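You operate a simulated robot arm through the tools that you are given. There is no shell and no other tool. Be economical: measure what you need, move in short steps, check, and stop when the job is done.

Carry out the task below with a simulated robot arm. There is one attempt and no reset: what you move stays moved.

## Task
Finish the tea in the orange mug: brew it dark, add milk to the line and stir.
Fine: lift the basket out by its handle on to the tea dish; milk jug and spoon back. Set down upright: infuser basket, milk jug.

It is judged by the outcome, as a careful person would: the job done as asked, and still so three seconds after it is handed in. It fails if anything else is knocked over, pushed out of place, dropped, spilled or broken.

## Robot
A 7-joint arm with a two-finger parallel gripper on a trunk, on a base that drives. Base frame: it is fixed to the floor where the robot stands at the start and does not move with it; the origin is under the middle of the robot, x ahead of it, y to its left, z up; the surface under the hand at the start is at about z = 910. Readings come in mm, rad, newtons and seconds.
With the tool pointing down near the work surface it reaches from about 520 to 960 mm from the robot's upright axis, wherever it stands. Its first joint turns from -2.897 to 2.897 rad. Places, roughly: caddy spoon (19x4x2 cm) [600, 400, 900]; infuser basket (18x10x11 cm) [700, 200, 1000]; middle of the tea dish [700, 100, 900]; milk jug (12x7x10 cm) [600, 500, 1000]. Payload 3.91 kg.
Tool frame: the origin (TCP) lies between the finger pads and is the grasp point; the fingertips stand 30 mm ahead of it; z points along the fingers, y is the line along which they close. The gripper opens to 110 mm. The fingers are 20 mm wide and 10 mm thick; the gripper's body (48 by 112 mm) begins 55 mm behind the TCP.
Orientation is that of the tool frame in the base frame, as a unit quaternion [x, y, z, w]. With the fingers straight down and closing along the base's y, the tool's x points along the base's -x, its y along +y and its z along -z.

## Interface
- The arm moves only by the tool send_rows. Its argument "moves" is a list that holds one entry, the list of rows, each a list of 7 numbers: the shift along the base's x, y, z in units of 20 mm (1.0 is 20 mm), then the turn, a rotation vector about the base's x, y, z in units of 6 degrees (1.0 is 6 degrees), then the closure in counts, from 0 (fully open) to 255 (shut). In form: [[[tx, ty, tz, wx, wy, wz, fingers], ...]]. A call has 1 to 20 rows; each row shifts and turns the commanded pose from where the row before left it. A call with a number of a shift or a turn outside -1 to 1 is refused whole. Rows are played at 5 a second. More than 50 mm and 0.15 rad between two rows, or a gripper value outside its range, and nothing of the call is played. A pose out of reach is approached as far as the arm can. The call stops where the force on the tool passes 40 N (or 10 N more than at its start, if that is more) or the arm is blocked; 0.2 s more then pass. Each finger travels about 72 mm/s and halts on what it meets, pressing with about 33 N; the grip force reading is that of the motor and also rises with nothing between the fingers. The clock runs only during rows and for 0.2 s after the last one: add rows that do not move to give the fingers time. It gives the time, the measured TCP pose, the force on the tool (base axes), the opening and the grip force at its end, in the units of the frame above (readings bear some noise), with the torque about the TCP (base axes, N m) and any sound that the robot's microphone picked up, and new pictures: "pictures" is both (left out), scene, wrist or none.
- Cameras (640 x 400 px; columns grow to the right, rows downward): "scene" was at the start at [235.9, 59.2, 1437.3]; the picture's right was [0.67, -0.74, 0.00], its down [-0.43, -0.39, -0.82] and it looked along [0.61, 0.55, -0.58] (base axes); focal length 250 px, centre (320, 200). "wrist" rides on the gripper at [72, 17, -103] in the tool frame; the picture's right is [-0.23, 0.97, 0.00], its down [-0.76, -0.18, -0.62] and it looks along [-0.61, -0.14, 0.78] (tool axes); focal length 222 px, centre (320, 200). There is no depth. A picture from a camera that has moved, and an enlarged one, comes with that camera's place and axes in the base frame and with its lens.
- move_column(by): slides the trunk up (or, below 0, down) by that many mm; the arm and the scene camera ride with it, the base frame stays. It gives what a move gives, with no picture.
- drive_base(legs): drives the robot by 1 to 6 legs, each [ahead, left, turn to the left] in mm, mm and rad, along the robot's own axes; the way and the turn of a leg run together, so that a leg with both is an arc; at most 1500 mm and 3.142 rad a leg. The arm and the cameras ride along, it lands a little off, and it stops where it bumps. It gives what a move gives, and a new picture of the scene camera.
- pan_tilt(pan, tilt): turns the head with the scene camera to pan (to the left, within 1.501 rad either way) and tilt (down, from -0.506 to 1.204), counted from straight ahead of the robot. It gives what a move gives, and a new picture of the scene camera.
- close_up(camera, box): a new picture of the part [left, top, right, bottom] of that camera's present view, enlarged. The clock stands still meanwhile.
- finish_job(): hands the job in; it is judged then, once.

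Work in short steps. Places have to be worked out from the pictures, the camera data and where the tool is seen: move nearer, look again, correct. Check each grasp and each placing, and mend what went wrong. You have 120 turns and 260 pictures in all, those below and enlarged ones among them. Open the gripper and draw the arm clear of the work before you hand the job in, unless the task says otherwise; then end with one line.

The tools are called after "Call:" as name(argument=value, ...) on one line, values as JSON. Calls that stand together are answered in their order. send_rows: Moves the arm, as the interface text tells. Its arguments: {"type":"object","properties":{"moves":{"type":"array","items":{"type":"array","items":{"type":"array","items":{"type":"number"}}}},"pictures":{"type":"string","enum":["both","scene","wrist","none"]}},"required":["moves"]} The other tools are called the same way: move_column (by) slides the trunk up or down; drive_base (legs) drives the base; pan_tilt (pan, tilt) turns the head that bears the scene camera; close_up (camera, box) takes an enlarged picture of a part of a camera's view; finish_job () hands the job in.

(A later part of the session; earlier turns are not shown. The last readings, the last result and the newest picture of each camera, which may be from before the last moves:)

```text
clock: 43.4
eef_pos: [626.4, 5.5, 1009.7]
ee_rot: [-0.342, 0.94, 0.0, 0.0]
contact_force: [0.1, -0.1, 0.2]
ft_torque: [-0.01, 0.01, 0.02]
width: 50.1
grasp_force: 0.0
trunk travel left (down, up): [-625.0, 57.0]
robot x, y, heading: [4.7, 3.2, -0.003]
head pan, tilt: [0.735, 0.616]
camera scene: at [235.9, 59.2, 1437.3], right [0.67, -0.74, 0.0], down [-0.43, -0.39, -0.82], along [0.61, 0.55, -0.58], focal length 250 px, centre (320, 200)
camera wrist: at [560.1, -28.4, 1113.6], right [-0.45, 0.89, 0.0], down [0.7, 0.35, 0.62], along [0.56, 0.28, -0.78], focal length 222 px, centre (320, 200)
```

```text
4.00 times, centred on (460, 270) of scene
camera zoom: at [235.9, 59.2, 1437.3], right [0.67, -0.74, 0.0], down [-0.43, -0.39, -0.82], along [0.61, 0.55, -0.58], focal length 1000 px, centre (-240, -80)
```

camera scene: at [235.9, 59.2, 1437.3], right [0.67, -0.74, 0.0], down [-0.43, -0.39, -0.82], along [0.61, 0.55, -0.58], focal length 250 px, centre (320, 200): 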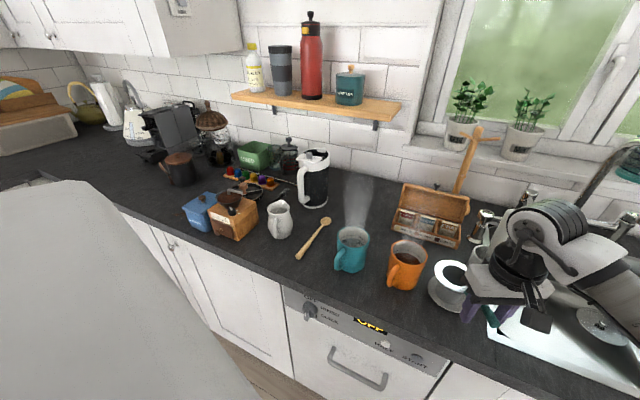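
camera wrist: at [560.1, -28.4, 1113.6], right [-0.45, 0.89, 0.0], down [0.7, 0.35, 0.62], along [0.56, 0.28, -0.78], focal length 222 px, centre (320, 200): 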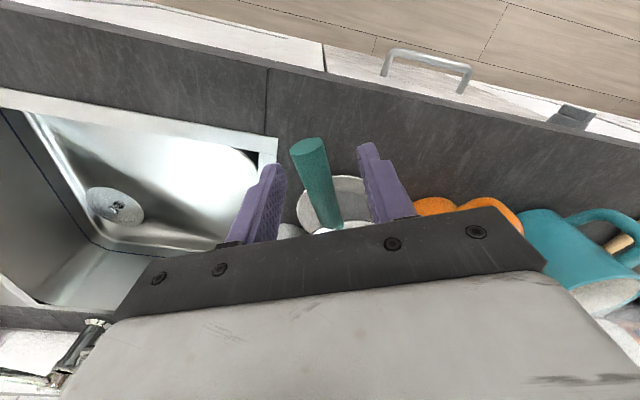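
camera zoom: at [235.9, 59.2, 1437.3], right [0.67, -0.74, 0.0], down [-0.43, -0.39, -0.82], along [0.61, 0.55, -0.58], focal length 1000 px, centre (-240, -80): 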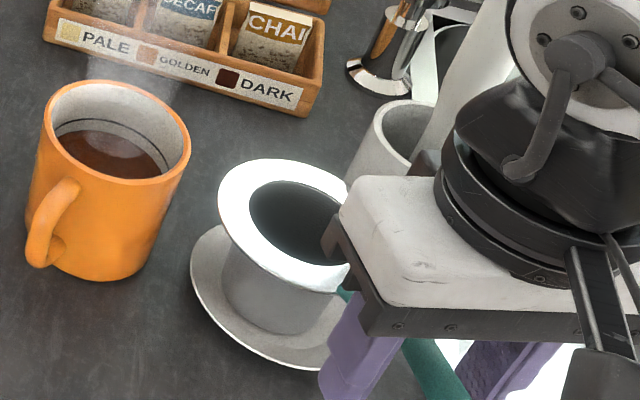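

Basket stands upright on the dish. Retreat straight up, then go toward the jug.

Call:
send_rows(moves=[[[0, 0, 0.6, 0, 0, 0, 139], [0, 0, 0.9, 0, 0, 0, 139], [0, 0, 0.9, 0, 0, 0, 139], [0, 0, 1, 0, 0, 0, 139], [0, 0, 1, 0, 0, 0, 139], [0, 0, 1, 0, 0, 0, 139], [0, 0, 1, 0, 0, 0, 100], [-0.3, 0.9, 1, 0, 0, 0, 50], [-0.3, 1, 1, 0, 0, 0, 0], [-0.3, 1, 0.6, 0, 0, 0, 0], [-0.3, 1, 0, 0, 0, 0, 0], [-0.3, 1, 0, 0, 0, 0, 0], [-0.3, 1, 0, 0, 0, 0, 0], [-0.3, 1, 0, 0, 0, 0, 0], [-0.3, 1, 0, 0, 0, 0, 0], [-0.3, 1, 0, 0, 0, 0, 0], [-0.3, 1, 0, 0, 0, 0, 0], [-0.3, 1, 0, 0, 0, 0, 0], [-0.3, 1, 0, 0, 0, 0, 0]]])

Call:
close_up(camera="scene", box=[220, 180, 380, 280])

Call:
close_up(camera="scene", box=[370, 220, 490, 320])

```text
clock: 47.4
eef_pos: [553.1, 243.3, 1191.9]
ee_rot: [-0.343, 0.939, 0.0, 0.001]
contact_force: [-0.2, 0.1, -0.2]
ft_torque: [-0.03, 0.0, 0.05]
width: 109.7
grasp_force: 0.1
trunk travel left (down, up): [-625.0, 57.0]
robot x, y, heading: [-0.8, -1.5, -0.002]
head pan, tilt: [0.735, 0.616]
camera scene: at [235.9, 59.6, 1437.3], right [0.67, -0.74, 0.0], down [-0.43, -0.39, -0.82], along [0.61, 0.55, -0.58], focal length 250 px, centre (320, 200)
camera wrist: at [487.1, 209.6, 1294.6], right [-0.45, 0.89, 0.0], down [0.7, 0.35, 0.62], along [0.56, 0.28, -0.78], focal length 222 px, centre (320, 200)
```

scene: 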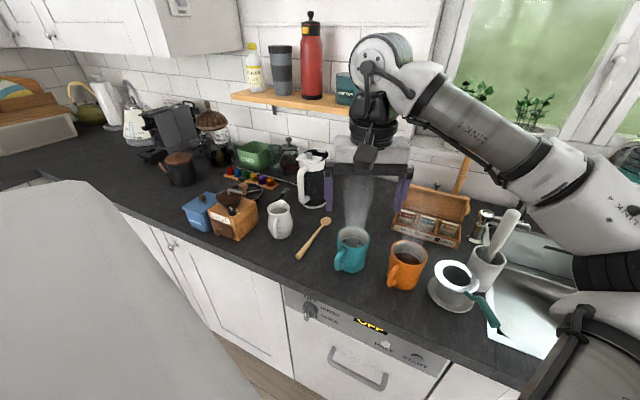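
wrist: 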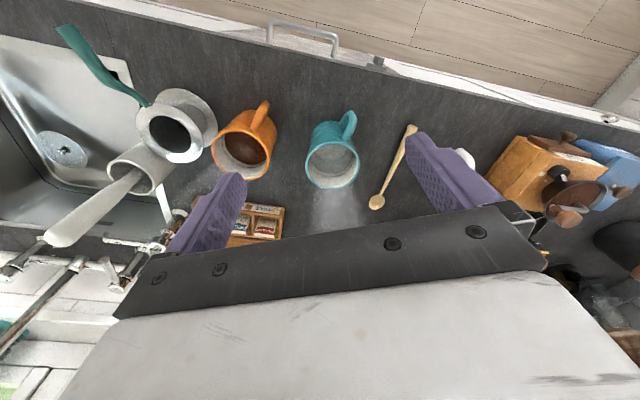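

```text
4.00 times, centred on (300, 230) of scene
camera zoom: at [235.9, 59.6, 1437.3], right [0.67, -0.74, 0.0], down [-0.43, -0.39, -0.82], along [0.61, 0.55, -0.58], focal length 1000 px, centre (400, 80)
```

zoom: 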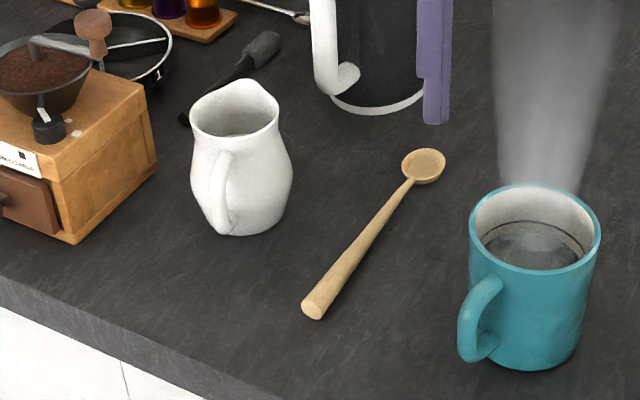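

```text
4.00 times, centred on (430, 270) of scene
camera zoom: at [235.9, 59.6, 1437.3], right [0.67, -0.74, 0.0], down [-0.43, -0.39, -0.82], along [0.61, 0.55, -0.58], focal length 1000 px, centre (-120, -80)
```

zoom: 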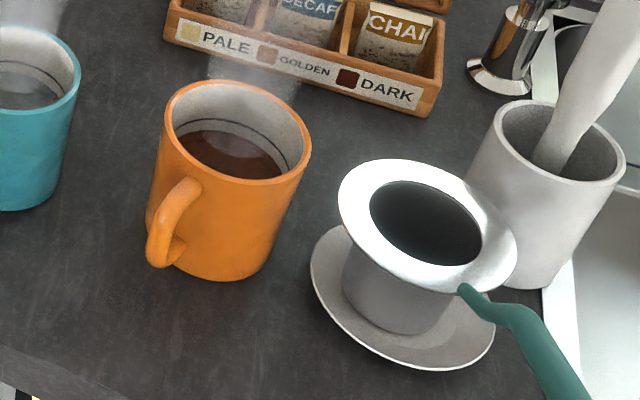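

Basket is upright on the dish, the mug's line clear. Continue to a hover near the jug to see its handle and spout orientation.

Call:
send_rows(moves=[[[-0.2, 1, 0, 0, 0, 0, 0], [-0.2, 1, 0, 0, 0, 0, 0], [-0.2, 1, 0, 0, 0, 0, 0], [-0.2, 1, 0, 0, 0, 0, 0], [-0.2, 1, 0, 0, 0, 0, 0], [-0.2, 1, 0, 0, 0, 0, 0], [-0.2, 1, 0, 0, 0, 0, 0], [-0.2, 1, 0, 0, 0, 0, 0], [-0.2, 1, 0, 0, 0, 0, 0], [-0.2, 1, 0, 0, 0, 0, 0], [0, 0, 0, 0, 0, 0, 0]]])

Call:
close_up(camera="wrist", box=[240, 60, 440, 210])

```text
clock: 49.8
eef_pos: [515.6, 441.3, 1188.3]
ee_rot: [-0.342, 0.94, 0.001, 0.0]
contact_force: [1.0, 0.0, 1.3]
ft_torque: [-0.01, -0.01, 0.01]
width: 109.8
grasp_force: 0.1
trunk travel left (down, up): [-625.0, 57.0]
robot x, y, heading: [-0.3, -0.3, 0.0]
head pan, tilt: [0.735, 0.616]
camera scene: at [236.0, 59.0, 1437.3], right [0.67, -0.74, 0.0], down [-0.43, -0.39, -0.82], along [0.61, 0.55, -0.58], focal length 250 px, centre (320, 200)
camera wrist: at [449.0, 409.0, 1293.7], right [-0.45, 0.89, 0.0], down [0.7, 0.35, 0.62], along [0.56, 0.28, -0.78], focal length 222 px, centre (320, 200)
```

scene: 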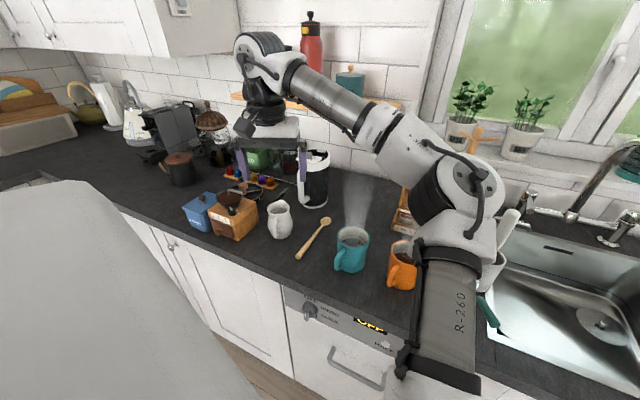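
wrist: 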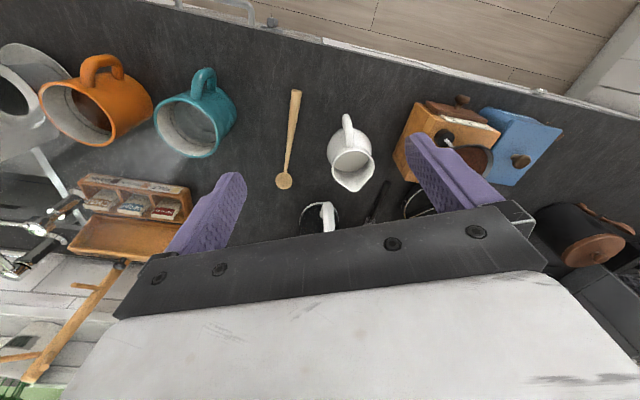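

```text
2.67 times, centred on (340, 135) of wrist
camera zoom: at [449.0, 409.0, 1293.7], right [-0.45, 0.89, 0.0], down [0.7, 0.35, 0.62], along [0.56, 0.28, -0.78], focal length 592 px, centre (267, 373)
```

zoom: 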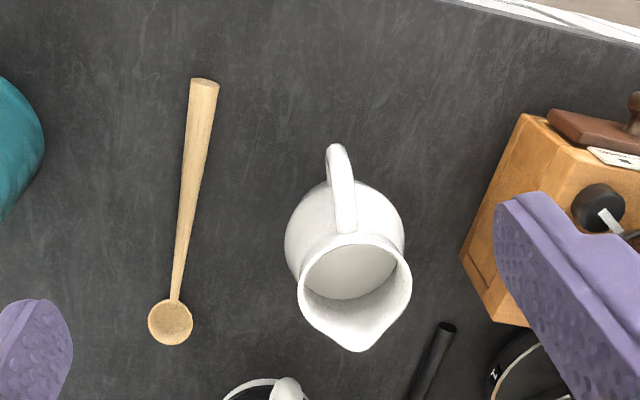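

Jug axis is about [582,528], spout pointing along ~35°, handle toward the robot. I'll grasp its body across the belly with the tool tilted 15° back over the handle; move to a pre-grasp point above.

Call:
send_rows(moves=[[[0.36, 0.59, -0.95, 0.237, -0.342, -0.139, 0], [0.36, 0.59, -0.95, 0.237, -0.342, -0.139, 0], [0.36, 0.59, -0.95, 0.237, -0.342, -0.139, 0], [0.36, 0.59, -0.95, 0.237, -0.342, -0.139, 0], [0.36, 0.59, -0.95, 0.237, -0.342, -0.139, 0], [0.36, 0.59, -0.95, 0.237, -0.342, -0.139, 0], [0, 0, 0, 0, 0, 0, 0]]])

Call:
close_up(camera="wrist", box=[220, 60, 440, 220])

Call:
close_up(camera="scene", box=[220, 150, 340, 260])

```text
clock: 51.4
eef_pos: [557.3, 511.9, 1076.1]
ee_rot: [-0.298, 0.946, 0.034, 0.126]
contact_force: [0.3, 0.0, -0.1]
ft_torque: [0.02, -0.04, -0.02]
width: 109.7
grasp_force: 0.1
trunk travel left (down, up): [-625.0, 57.0]
robot x, y, heading: [-3.8, -1.8, -0.002]
head pan, tilt: [0.735, 0.616]
camera scene: at [235.9, 59.1, 1437.3], right [0.67, -0.74, 0.0], down [-0.43, -0.39, -0.82], along [0.61, 0.55, -0.58], focal length 250 px, centre (320, 200)
camera wrist: at [467.2, 472.7, 1156.9], right [-0.38, 0.92, 0.05], down [0.57, 0.19, 0.8], along [0.73, 0.33, -0.6], focal length 222 px, centre (320, 200)
```

scene: 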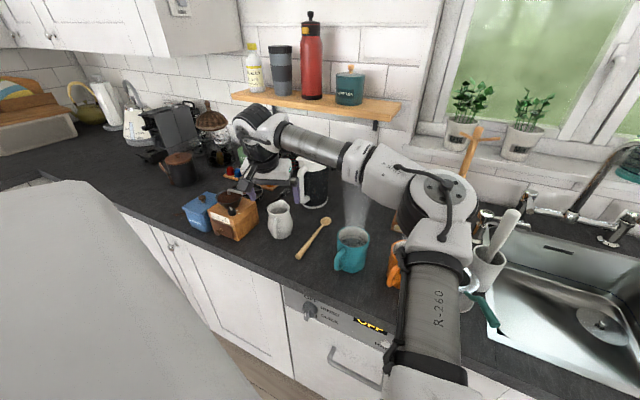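
wrist: 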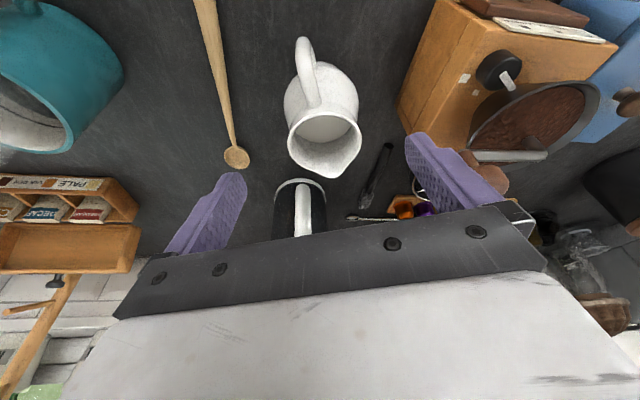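

```text
2.50 times, centred on (330, 140) of wrist
camera zoom: at [467.2, 472.7, 1156.9], right [-0.38, 0.92, 0.05], down [0.57, 0.19, 0.8], along [0.73, 0.33, -0.6], focal length 555 px, centre (295, 350)
```

zoom: 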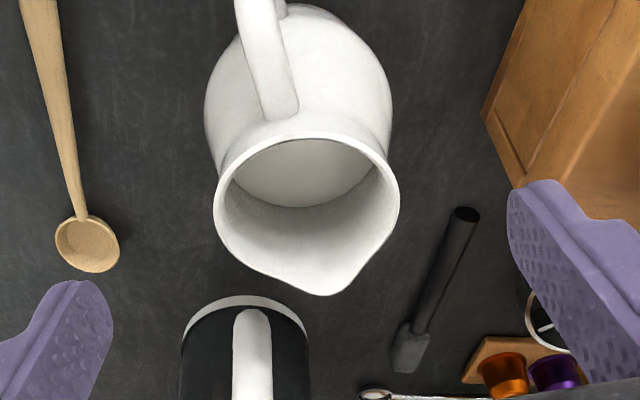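

```text
3.64 times, centred on (280, 205) of scene
camera zoom: at [235.9, 59.1, 1437.3], right [0.67, -0.74, 0.0], down [-0.43, -0.39, -0.82], along [0.61, 0.55, -0.58], focal length 909 px, centre (466, 182)
```

zoom: 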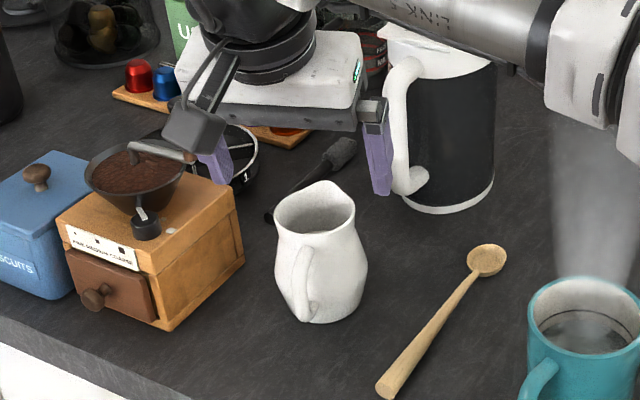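

Alignment confirmed (axis ≈[578,529]). Descend along the tool to TCP ≈[578,529,968].

Call:
send_rows(moves=[[[0.175, 0.142, -0.9, 0, 0, 0, 0], [0.175, 0.142, -0.9, 0, 0, 0, 0], [0.175, 0.142, -0.9, 0, 0, 0, 0], [0.175, 0.142, -0.9, 0, 0, 0, 0], [0.175, 0.142, -0.9, 0, 0, 0, 0], [0.175, 0.142, -0.9, 0, 0, 0, 0], [0, 0, 0, 0, 0, 0, 0]]])

Call:
close_up(camera="wrist", box=[200, 40, 440, 220])

Call:
close_up(camera="scene", box=[220, 150, 340, 260])

```text
clock: 53.0
eef_pos: [578.1, 531.6, 967.9]
ee_rot: [-0.298, 0.946, 0.033, 0.126]
contact_force: [0.5, 0.8, 0.3]
ft_torque: [0.01, -0.02, 0.03]
width: 109.6
grasp_force: 0.1
trunk travel left (down, up): [-625.0, 57.0]
robot x, y, heading: [-0.1, -0.2, -0.003]
head pan, tilt: [0.735, 0.616]
camera scene: at [235.8, 59.1, 1437.4], right [0.67, -0.74, 0.0], down [-0.43, -0.39, -0.82], along [0.61, 0.55, -0.58], focal length 250 px, centre (320, 200)
camera wrist: at [488.2, 491.4, 1048.8], right [-0.38, 0.92, 0.05], down [0.57, 0.19, 0.8], along [0.73, 0.33, -0.6], focal length 222 px, centre (320, 200)
```

scene: 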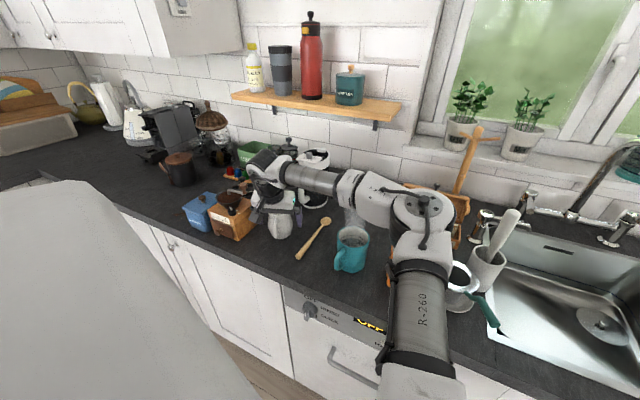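
wrist: 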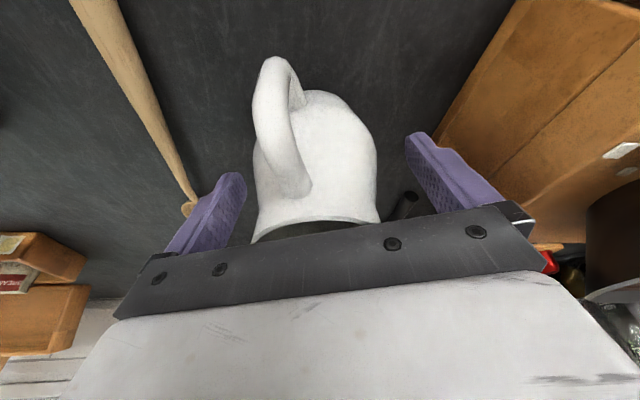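

```text
2.22 times, centred on (320, 130) of wrist
camera zoom: at [488.2, 491.4, 1048.8], right [-0.38, 0.92, 0.05], down [0.57, 0.19, 0.8], along [0.73, 0.33, -0.6], focal length 494 px, centre (320, 356)
```

zoom: 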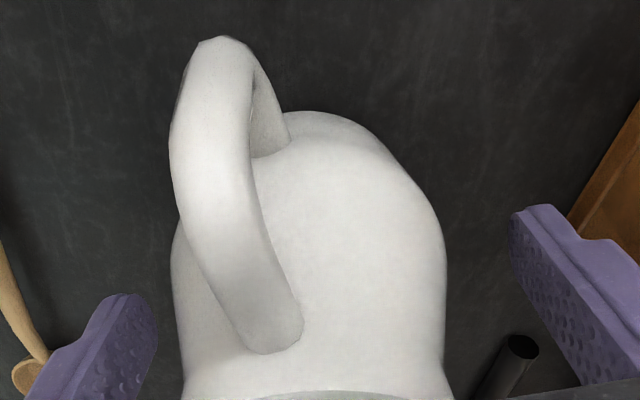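

```text
3.64 times, centred on (280, 205) of scene
camera zoom: at [235.8, 59.1, 1437.4], right [0.67, -0.74, 0.0], down [-0.43, -0.39, -0.82], along [0.61, 0.55, -0.58], focal length 909 px, centre (466, 182)
```

zoom: 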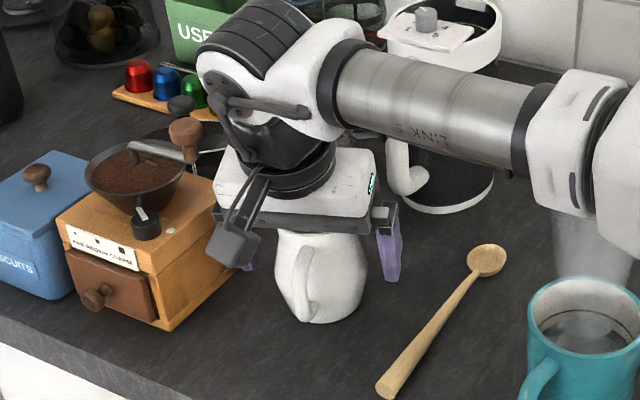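

Jug is well between the fingers, about 3 mm off; correct and close.

Call:
send_rows(moves=[[[0.09, -0.12, 0, 0, 0, 0, 0], [0, 0, 0, 0, 0, 0, 40], [0, 0, 0, 0, 0, 0, 70], [0, 0, 0, 0, 0, 0, 100], [0, 0, 0, 0, 0, 0, 255], [0, 0, 0, 0, 0, 0, 255], [0, 0, 0, 0, 0, 0, 255]]])

Call:
close_up(camera="scene", box=[220, 150, 340, 260])

```text
clock: 54.6
eef_pos: [579.0, 527.7, 966.2]
ee_rot: [-0.298, 0.946, 0.034, 0.127]
contact_force: [-1.3, 0.9, 0.8]
ft_torque: [0.13, 0.14, 0.01]
width: 66.7
grasp_force: 32.9
trunk travel left (down, up): [-625.0, 57.0]
robot x, y, heading: [0.2, 3.8, -0.001]
head pan, tilt: [0.735, 0.616]
camera scene: at [235.8, 59.3, 1437.4], right [0.67, -0.74, 0.0], down [-0.43, -0.39, -0.82], along [0.61, 0.55, -0.58], focal length 250 px, centre (320, 200)
camera wrist: at [489.8, 488.7, 1049.1], right [-0.38, 0.92, 0.05], down [0.57, 0.19, 0.8], along [0.73, 0.33, -0.6], focal length 222 px, centre (320, 200)
```

scene: 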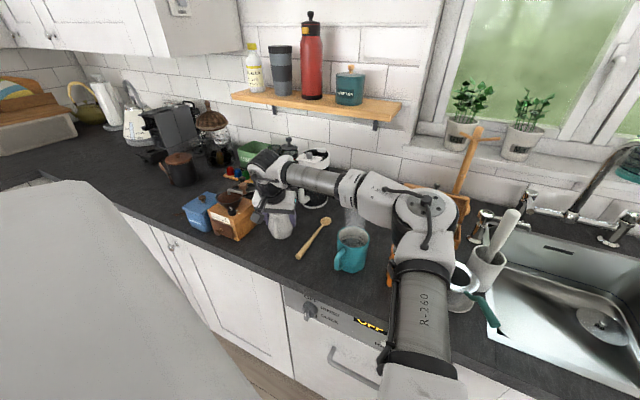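
wrist: 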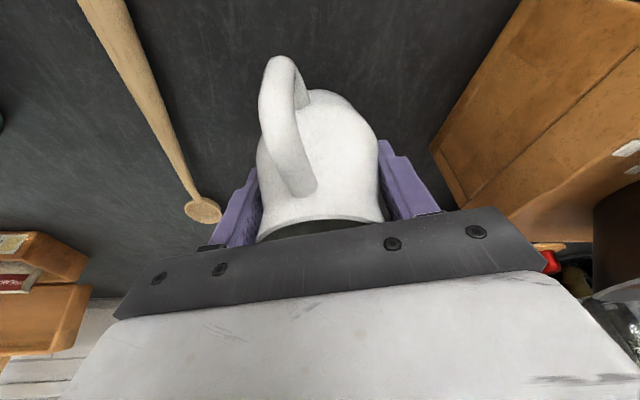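

```text
3.64 times, centred on (280, 205) of scene
camera zoom: at [235.8, 59.3, 1437.4], right [0.67, -0.74, 0.0], down [-0.43, -0.39, -0.82], along [0.61, 0.55, -0.58], focal length 909 px, centre (466, 182)
```

zoom: 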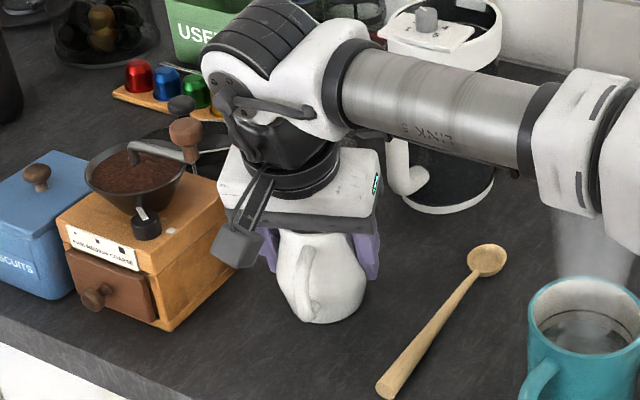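

Held at 66.7 mm. Lift 40 mm gently and check for slip.

Call:
send_rows(moves=[[[0, 0, 0.3, 0, 0, 0, 255], [0, 0, 0.4, 0, 0, 0, 255], [0, 0, 0.4, 0, 0, 0, 255], [0, 0, 0.45, 0, 0, 0, 255], [0, 0, 0.45, 0, 0, 0, 255], [0, 0, 0, 0, 0, 0, 255], [0, 0, 0, 0, 0, 0, 255]]], pictures="wrist")

Call:
close_up(camera="scene", box=[220, 150, 340, 260])

```text
clock: 56.2
eef_pos: [580.4, 529.7, 1007.8]
ee_rot: [-0.299, 0.945, 0.033, 0.126]
contact_force: [0.4, 0.1, -4.2]
ft_torque: [0.0, 0.0, 0.02]
width: 66.4
grasp_force: 33.3
trunk travel left (down, up): [-625.0, 57.0]
robot x, y, heading: [-1.9, 0.5, 0.0]
head pan, tilt: [0.735, 0.616]
camera wrist: at [490.0, 488.6, 1089.0], right [-0.38, 0.92, 0.05], down [0.57, 0.19, 0.8], along [0.73, 0.33, -0.6], focal length 222 px, centre (320, 200)
```

wrist: 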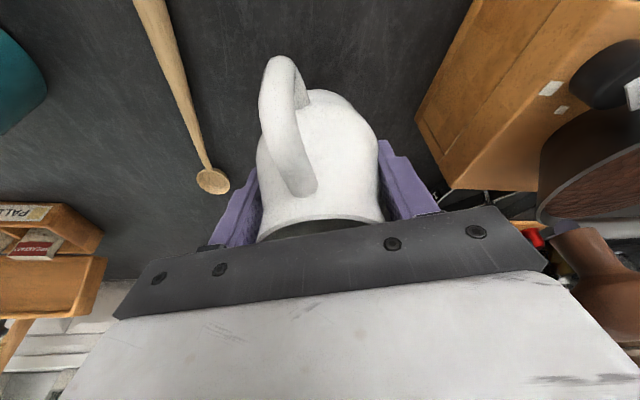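

```text
3.64 times, centred on (280, 205) of scene
camera zoom: at [236.2, 59.4, 1437.3], right [0.67, -0.74, 0.0], down [-0.43, -0.39, -0.82], along [0.61, 0.55, -0.58], focal length 909 px, centre (466, 182)
```

zoom: 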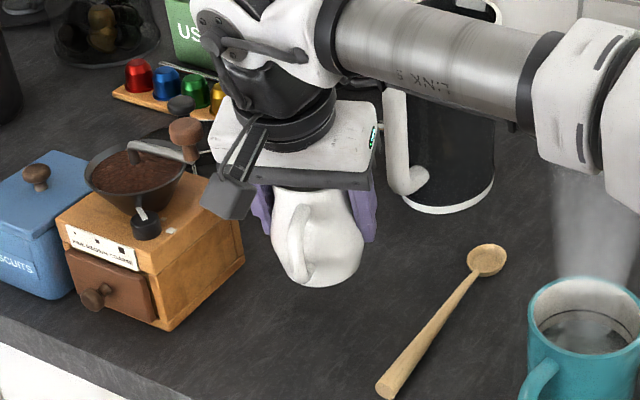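

Secure (≈4 N). Lift to z≈1110 to clear the mugs, then travel toward the orange mug turning the spout toward it (−70° yaw).

Call:
send_rows(moves=[[[0, 0, 0.7, 0, 0, 0, 255], [0, 0, 0.9, 0, 0, 0, 255], [0, 0, 0.9, 0, 0, 0, 255], [0, 0, 0.9, 0, 0, 0, 255], [0, 0, 0.9, 0, 0, 0, 255], [0, 0, 0.8, 0, 0, 0, 255], [0, 0, 0, 0, 0, 0, 255]]], pictures="none")

Call:
send_rows(moves=[[[0.1, -0.5, 0, 0, 0, -0.3, 255], [0.1, -0.8, 0, 0, 0, -0.6, 255], [0.1, -0.8, 0, 0, 0, -0.6, 255], [0.1, -0.8, 0, 0, 0, -0.6, 255], [0.1, -0.8, 0, 0, 0, -0.65, 255], [0.1, -0.8, 0, 0, 0, -0.65, 255], [0.1, -0.8, 0, 0, 0, -0.65, 255], [0.1, -0.8, 0, 0, 0, -0.65, 255], [0.1, -0.8, 0, 0, 0, -0.65, 255], [0.1, -0.8, 0, 0, 0, -0.65, 255], [0.1, -0.8, 0, 0, 0, -0.65, 255], [0.1, -0.8, 0, 0, 0, -0.65, 255], [0.1, -0.8, 0, 0, 0, -0.65, 255], [0.1, -0.8, 0, 0, 0, -0.65, 255], [0.1, -0.8, 0, 0, 0, -0.65, 255], [0.1, -0.8, 0, 0, 0, -0.65, 255], [0.1, -0.8, 0, 0, 0, -0.65, 255], [0.1, -0.8, 0, 0, 0, -0.65, 255], [0.1, -0.6, 0, 0, 0, -0.6, 255], [0, 0, 0, 0, 0, 0, 255]]])

```text
clock: 57.8
eef_pos: [580.8, 528.4, 1107.9]
ee_rot: [-0.299, 0.945, 0.034, 0.126]
contact_force: [0.2, -0.1, -3.9]
ft_torque: [0.0, 0.02, -0.01]
width: 66.3
grasp_force: 32.8
trunk travel left (down, up): [-625.0, 57.0]
robot x, y, heading: [3.4, -1.3, 0.0]
head pan, tilt: [0.735, 0.616]
```

```text
clock: 62.0
eef_pos: [618.6, 234.9, 1108.6]
ee_rot: [0.305, 0.943, -0.046, 0.121]
contact_force: [0.1, -0.4, -3.8]
ft_torque: [0.01, 0.0, -0.05]
width: 66.7
grasp_force: 33.1
trunk travel left (down, up): [-625.0, 57.0]
robot x, y, heading: [3.2, 0.1, -0.001]
head pan, tilt: [0.735, 0.616]
camera scene: at [236.2, 59.4, 1437.2], right [0.67, -0.74, 0.0], down [-0.43, -0.39, -0.82], along [0.61, 0.55, -0.58], focal length 250 px, centre (320, 200)
camera wrist: at [550.5, 306.5, 1190.9], right [0.75, 0.66, 0.05], down [0.37, -0.47, 0.8], along [0.55, -0.58, -0.6], focal length 222 px, centre (320, 200)
```

scene: 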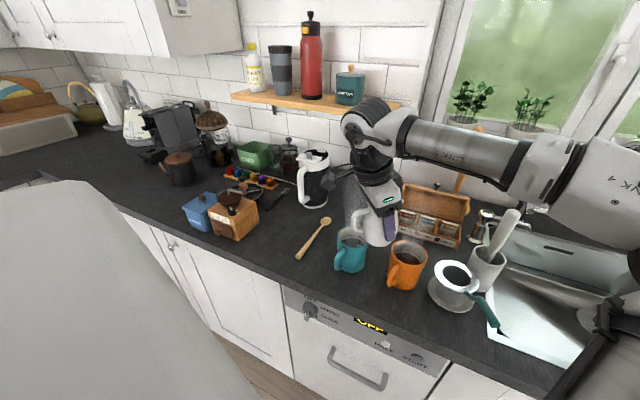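
wrist: 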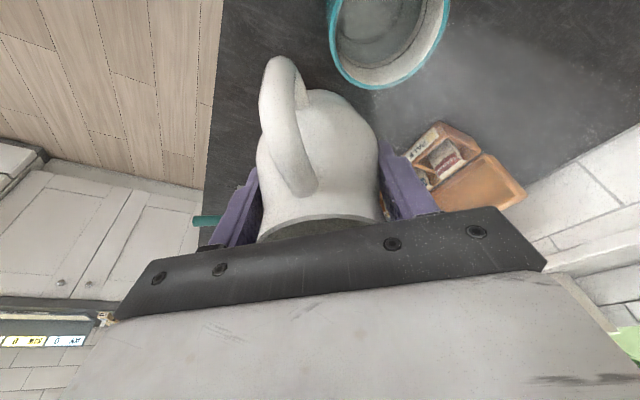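

Jug near the mug, spout yaw ≈ −35°. Start tilting to 30° while moving the spout tip over the mug.

Call:
send_rows(moves=[[[0, -0.16, -0.2, 0.475, 0.68, 0, 255], [0, -0.16, -0.2, 0.475, 0.68, 0, 255], [0, -0.16, -0.2, 0.475, 0.68, 0, 255], [0, -0.16, -0.2, 0.475, 0.68, 0, 255], [0, -0.16, -0.2, 0.475, 0.68, 0, 255], [0, -0.16, -0.2, 0.475, 0.68, 0, 255], [0, 0, 0, 0, 0, 0, 255]]])

Call:
close_up(camera="scene", box=[330, 170, 490, 310])

```text
clock: 63.6
eef_pos: [618.7, 215.2, 1084.8]
ee_rot: [0.303, 0.944, 0.031, -0.127]
contact_force: [-0.2, 1.2, -4.2]
ft_torque: [0.01, -0.04, -0.01]
width: 66.7
grasp_force: 33.0
trunk travel left (down, up): [-625.0, 57.0]
robot x, y, heading: [0.2, 0.4, -0.001]
head pan, tilt: [0.735, 0.616]
camera scene: at [236.0, 59.4, 1437.3], right [0.67, -0.74, 0.0], down [-0.43, -0.39, -0.82], along [0.61, 0.55, -0.58], focal length 250 px, centre (320, 200)
camera wrist: at [594.2, 256.2, 1203.9], right [0.74, 0.67, -0.08], down [0.63, -0.66, 0.41], along [0.22, -0.35, -0.91], focal length 222 px, centre (320, 200)
```

scene: 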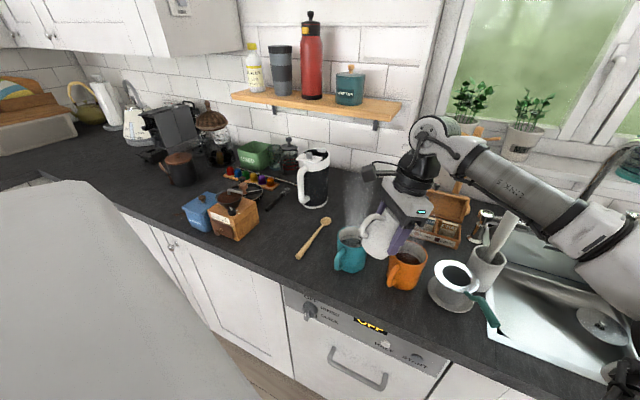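
wrist: 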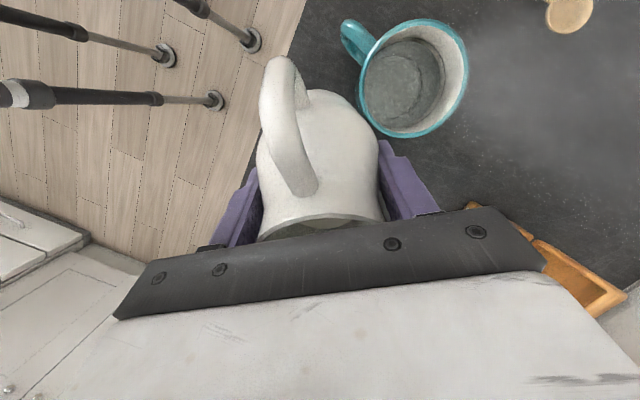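

```text
2.86 times, centred on (410, 240) of scene
camera zoom: at [236.0, 59.4, 1437.3], right [0.67, -0.74, 0.0], down [-0.43, -0.39, -0.82], along [0.61, 0.55, -0.58], focal length 714 px, centre (63, 86)
```

zoom: 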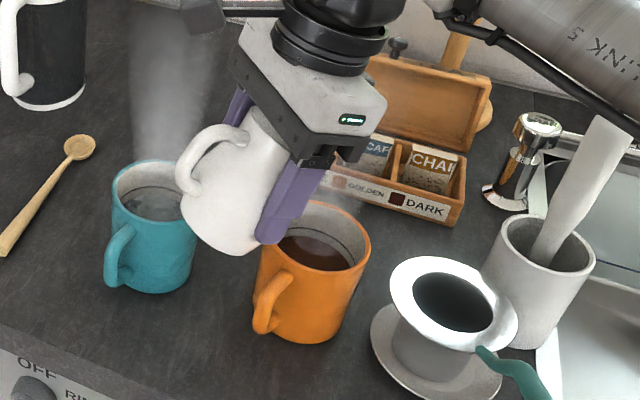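

Spout tip should be near [665,182,1100], above the mug. Tilt to ~40° while descending to tip height ≈1045.

Call:
send_rows(moves=[[[-0.02, 0.01, -0.5, 0.19, 0.272, 0, 255], [-0.02, 0.01, -0.5, 0.19, 0.272, 0, 255], [-0.02, 0.01, -0.5, 0.19, 0.272, 0, 255], [-0.02, 0.01, -0.5, 0.19, 0.272, 0, 255], [-0.02, 0.01, -0.4, 0.19, 0.272, 0, 255], [0, 0, 0, 0, 0, 0, 255]]], pictures="wrist")

Call:
close_up(camera="scene", box=[350, 190, 460, 310])

```text
clock: 65.0
eef_pos: [617.2, 216.9, 1038.0]
ee_rot: [0.297, 0.93, 0.057, -0.209]
contact_force: [0.3, 0.5, -3.4]
ft_torque: [-0.02, -0.01, 0.05]
width: 66.3
grasp_force: 32.6
trunk travel left (down, up): [-625.0, 57.0]
robot x, y, heading: [-0.1, -0.1, 0.001]
head pan, tilt: [0.735, 0.616]
camera wrist: at [609.3, 245.6, 1162.3], right [0.73, 0.67, -0.11], down [0.68, -0.69, 0.25], along [0.09, -0.26, -0.96], focal length 222 px, centre (320, 200)
```

wrist: 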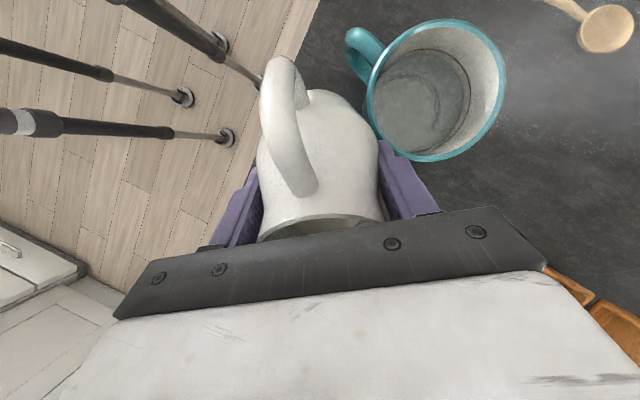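

```text
3.33 times, centred on (405, 250) of scene
camera zoom: at [236.1, 59.3, 1437.3], right [0.67, -0.74, 0.0], down [-0.43, -0.39, -0.82], along [0.61, 0.55, -0.58], focal length 833 px, centre (37, 33)
```

zoom: 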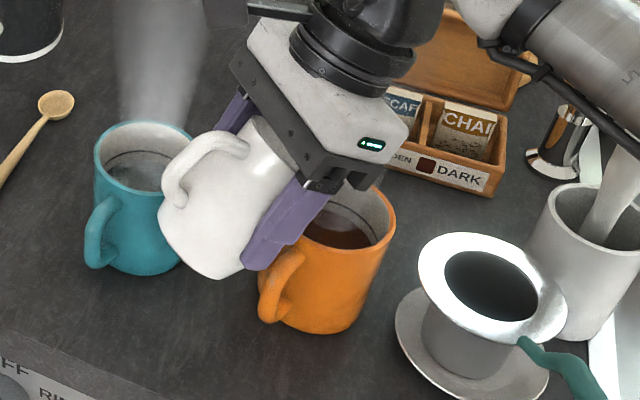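

No flow yet. Tilt 6° more with a short hold and look.

Call:
send_rows(moves=[[[0, 0, 0, 0.285, 0.41, 0, 255], [0, 0, 0, 0.285, 0.41, 0, 255], [0, 0, 0, 0, 0, 0, 255], [0, 0, 0, 0, 0, 0, 255]]], pictures="none")

Call:
close_up(camera="scene", box=[375, 200, 445, 280])

```text
clock: 66.0
eef_pos: [617.4, 217.8, 1038.2]
ee_rot: [0.293, 0.918, 0.07, -0.257]
contact_force: [0.3, -0.1, -3.6]
ft_torque: [0.0, -0.06, 0.05]
width: 66.4
grasp_force: 32.7
trunk travel left (down, up): [-625.0, 57.0]
robot x, y, heading: [-2.6, 1.2, 0.001]
head pan, tilt: [0.735, 0.616]
```

```text
5.00 times, centred on (410, 240) of scene
camera zoom: at [236.2, 59.3, 1437.2], right [0.67, -0.74, 0.0], down [-0.43, -0.39, -0.82], along [0.61, 0.55, -0.58], focal length 1250 px, centre (-130, 0)
```

zoom: 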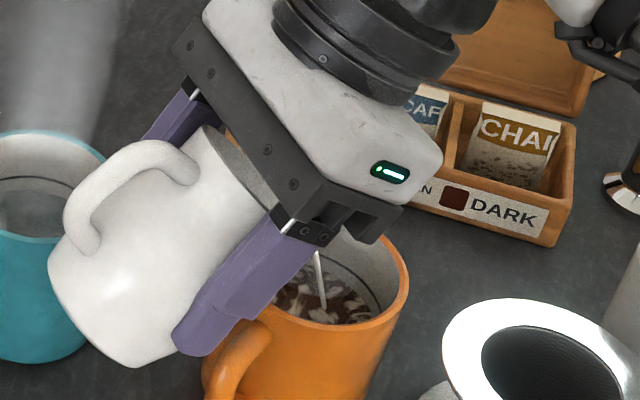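

Milk is flowing as a thin stream into the mug. Hold briefly and look again at the level.

Call:
send_rows(moves=[[[0, 0, 0, 0, 0, 0, 255], [0, 0, 0, 0, 0, 0, 255], [0, 0, 0, 0, 0, 0, 255]]], pictures="none")

Call:
close_up(camera="scene", box=[390, 230, 430, 265])

```text
clock: 66.8
eef_pos: [616.8, 217.1, 1037.1]
ee_rot: [0.294, 0.918, 0.071, -0.256]
contact_force: [0.5, 0.3, -3.8]
ft_torque: [-0.03, -0.04, 0.04]
width: 66.7
grasp_force: 32.6
trunk travel left (down, up): [-625.0, 57.0]
robot x, y, heading: [-4.7, 1.1, -0.004]
head pan, tilt: [0.735, 0.616]
```

```text
11.43 times, centred on (410, 248) of scene
camera zoom: at [236.2, 59.3, 1437.3], right [0.67, -0.74, 0.0], down [-0.43, -0.39, -0.82], along [0.61, 0.55, -0.58], focal length 2857 px, centre (-709, -343)
```

zoom: 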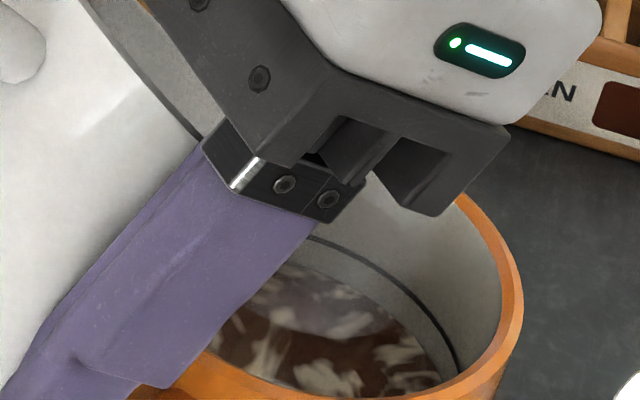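

The stream has stopped; the surface is a few mm under the line. Tilt 2.5° more and check.

Call:
send_rows(moves=[[[0, 0, 0, 0.24, 0.34, 0, 255], [0, 0, 0, 0, 0, 0, 255]]], pictures="none")

Call:
close_up(camera="scene", box=[390, 230, 430, 265])

```text
clock: 67.4
eef_pos: [615.8, 216.3, 1037.7]
ee_rot: [0.29, 0.913, 0.077, -0.277]
contact_force: [-0.6, -0.3, -3.2]
ft_torque: [-0.01, 0.0, -0.02]
width: 66.2
grasp_force: 32.5
trunk travel left (down, up): [-625.0, 57.0]
robot x, y, heading: [2.9, -0.3, -0.003]
head pan, tilt: [0.735, 0.616]
```

```text
11.43 times, centred on (410, 248) of scene
camera zoom: at [236.1, 59.3, 1437.3], right [0.67, -0.74, 0.0], down [-0.43, -0.39, -0.82], along [0.61, 0.55, -0.58], focal length 2857 px, centre (-709, -343)
```

zoom: 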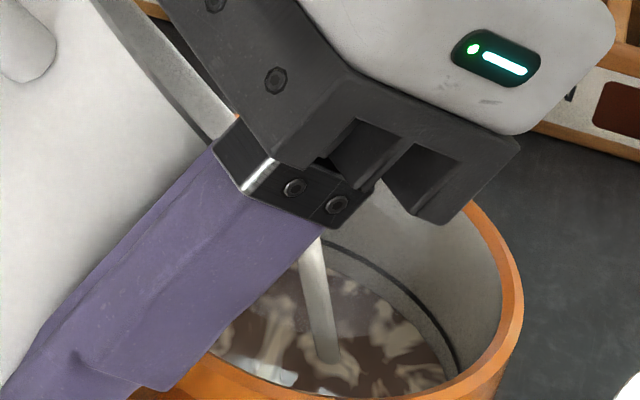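

Flowing again. Hold 0.4 s and look.

Call:
send_rows(moves=[[[0, 0, 0, 0, 0, 0, 255]]], pictures="none")

Call:
close_up(camera="scene", box=[390, 230, 430, 265])

```text
clock: 67.8
eef_pos: [616.6, 216.7, 1038.7]
ee_rot: [0.291, 0.913, 0.077, -0.276]
contact_force: [-0.2, 0.5, -3.3]
ft_torque: [-0.03, -0.04, 0.02]
width: 66.4
grasp_force: 33.0
trunk travel left (down, up): [-625.0, 57.0]
robot x, y, heading: [-2.8, 3.4, -0.0]
head pan, tilt: [0.735, 0.616]
```

```text
11.43 times, centred on (410, 248) of scene
camera zoom: at [236.2, 59.3, 1437.3], right [0.67, -0.74, 0.0], down [-0.43, -0.39, -0.82], along [0.61, 0.55, -0.58], focal length 2857 px, centre (-709, -343)
```

zoom: 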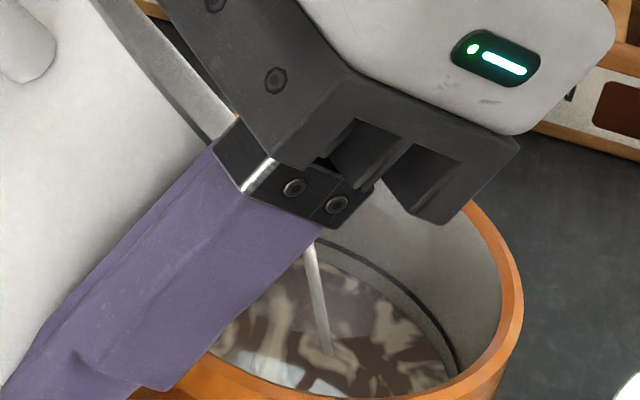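

Stream thinning, level near the line. Hold another 0.4 s and check.

Call:
send_rows(moves=[[[0, 0, 0, 0, 0, 0, 255]]], pictures="none")

Call:
close_up(camera="scene", box=[403, 240, 427, 258])

```text
clock: 68.2
eef_pos: [616.1, 216.2, 1037.7]
ee_rot: [0.291, 0.913, 0.076, -0.277]
contact_force: [0.6, -0.5, -3.8]
ft_torque: [-0.01, -0.02, 0.02]
width: 66.2
grasp_force: 32.9
trunk travel left (down, up): [-625.0, 57.0]
robot x, y, heading: [0.1, -2.5, 0.001]
head pan, tilt: [0.735, 0.616]
```

```text
16.00 times, centred on (415, 249) of scene
camera zoom: at [236.2, 59.3, 1437.3], right [0.67, -0.74, 0.0], down [-0.43, -0.39, -0.82], along [0.61, 0.55, -0.58], focal length 4000 px, centre (-1200, -584)
```

zoom: 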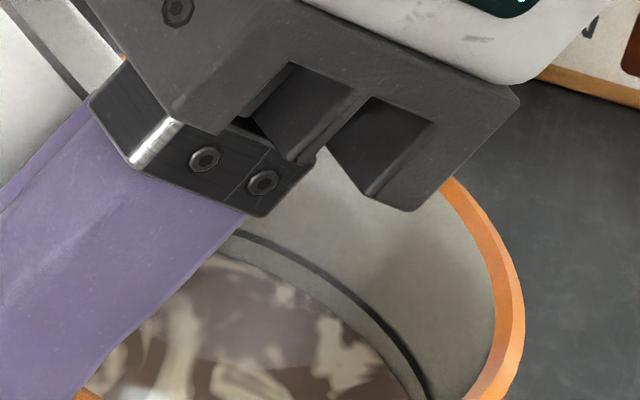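

Stopped again; about 3–4 mm below the line. Tilt another 2.5°.

Call:
send_rows(moves=[[[0, 0, 0, 0.24, 0.34, 0, 255], [0, 0, 0, 0, 0, 0, 255], [0, 0, 0, 0, 0, 0, 255]]], pictures="none")

Call:
close_up(camera="scene", box=[403, 240, 427, 258])

```text
clock: 69.0
eef_pos: [616.2, 216.0, 1038.2]
ee_rot: [0.288, 0.907, 0.084, -0.296]
contact_force: [0.6, -0.2, -2.8]
ft_torque: [0.01, -0.06, 0.0]
width: 66.3
grasp_force: 32.8
trunk travel left (down, up): [-625.0, 57.0]
robot x, y, heading: [3.4, -0.5, -0.001]
head pan, tilt: [0.735, 0.616]
```

```text
16.00 times, centred on (415, 249) of scene
camera zoom: at [236.2, 59.3, 1437.2], right [0.67, -0.74, 0.0], down [-0.43, -0.39, -0.82], along [0.61, 0.55, -0.58], focal length 4000 px, centre (-1200, -584)
```

zoom: 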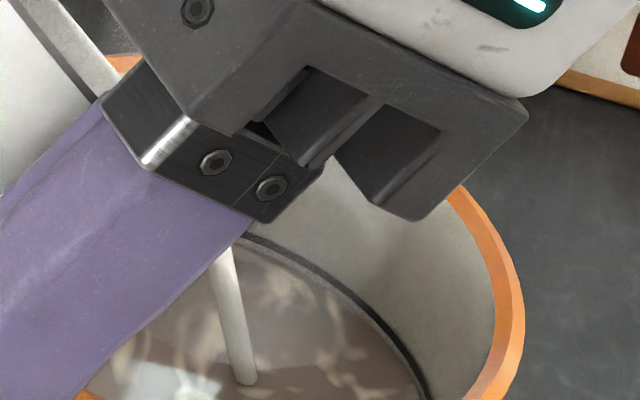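

Very near the line now, still flowing. Hold 0.4 s.

Call:
send_rows(moves=[[[0, 0, 0, 0, 0, 0, 255]]], pictures="none")

Call:
close_up(camera="scene", box=[403, 240, 427, 258])

```text
clock: 69.4
eef_pos: [615.6, 215.5, 1038.5]
ee_rot: [0.289, 0.907, 0.084, -0.296]
contact_force: [0.6, -0.5, -3.2]
ft_torque: [0.01, -0.01, -0.02]
width: 66.3
grasp_force: 32.9
trunk travel left (down, up): [-625.0, 57.0]
robot x, y, heading: [-1.2, -3.4, -0.002]
head pan, tilt: [0.735, 0.616]
```

```text
16.00 times, centred on (415, 249) of scene
camera zoom: at [236.2, 59.3, 1437.3], right [0.67, -0.74, 0.0], down [-0.43, -0.39, -0.82], along [0.61, 0.55, -0.58], focal length 4000 px, centre (-1200, -584)
```

zoom: 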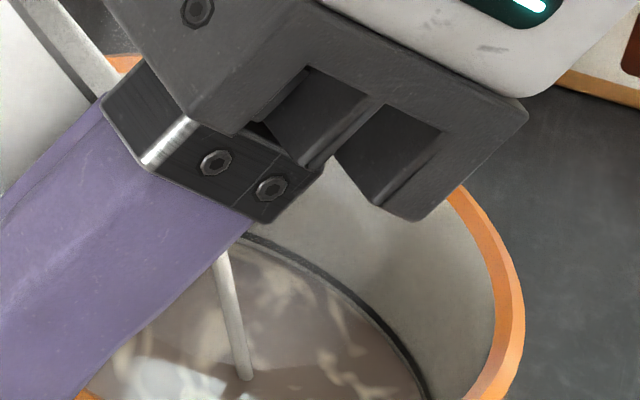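

Surface just below the line's lower edge, with a thinning stream. One more 0.4 s.

Call:
send_rows(moves=[[[0, 0, 0, 0, 0, 0, 255]]], pictures="none")

Call:
close_up(camera="scene", box=[403, 240, 427, 258])

```text
clock: 69.8
eef_pos: [615.7, 216.0, 1037.7]
ee_rot: [0.289, 0.906, 0.084, -0.296]
contact_force: [0.9, -0.4, -3.5]
ft_torque: [-0.03, -0.02, -0.01]
width: 66.3
grasp_force: 32.8
trunk travel left (down, up): [-625.0, 57.0]
robot x, y, heading: [-0.2, -1.2, -0.001]
head pan, tilt: [0.735, 0.616]
```

```text
16.00 times, centred on (415, 249) of scene
camera zoom: at [236.2, 59.3, 1437.3], right [0.67, -0.74, 0.0], down [-0.43, -0.39, -0.82], along [0.61, 0.55, -0.58], focal length 4000 px, centre (-1200, -584)
```

zoom: 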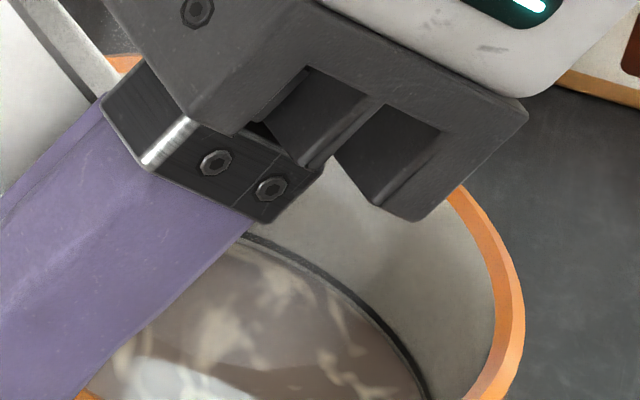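

Flow stopped with the surface at the line's lower edge. A touch more: 0.8°.

Call:
send_rows(moves=[[[0, 0, 0, 0.076, 0.109, 0, 255], [0, 0, 0, 0, 0, 0, 255], [0, 0, 0, 0, 0, 0, 255]]], pictures="none")

Call:
close_up(camera="scene", box=[403, 240, 427, 258])

```text
clock: 70.6
eef_pos: [616.1, 216.0, 1038.1]
ee_rot: [0.288, 0.905, 0.085, -0.301]
contact_force: [0.1, 0.1, -3.2]
ft_torque: [0.0, -0.03, 0.04]
width: 66.3
grasp_force: 32.9
trunk travel left (down, up): [-625.0, 57.0]
robot x, y, heading: [-0.2, 1.5, 0.0]
head pan, tilt: [0.735, 0.616]
```

```text
16.00 times, centred on (415, 249) of scene
camera zoom: at [236.2, 59.3, 1437.3], right [0.67, -0.74, 0.0], down [-0.43, -0.39, -0.82], along [0.61, 0.55, -0.58], focal length 4000 px, centre (-1200, -584)
```

zoom: 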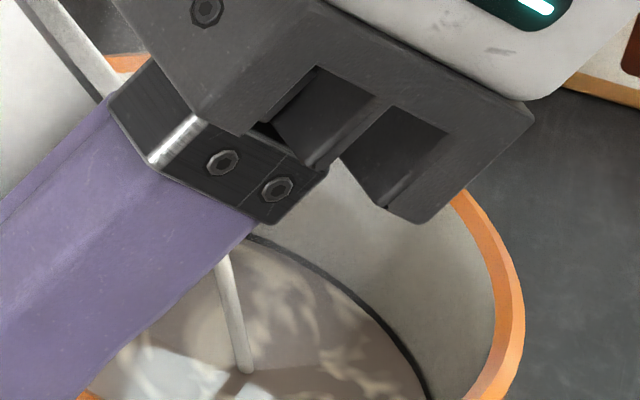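

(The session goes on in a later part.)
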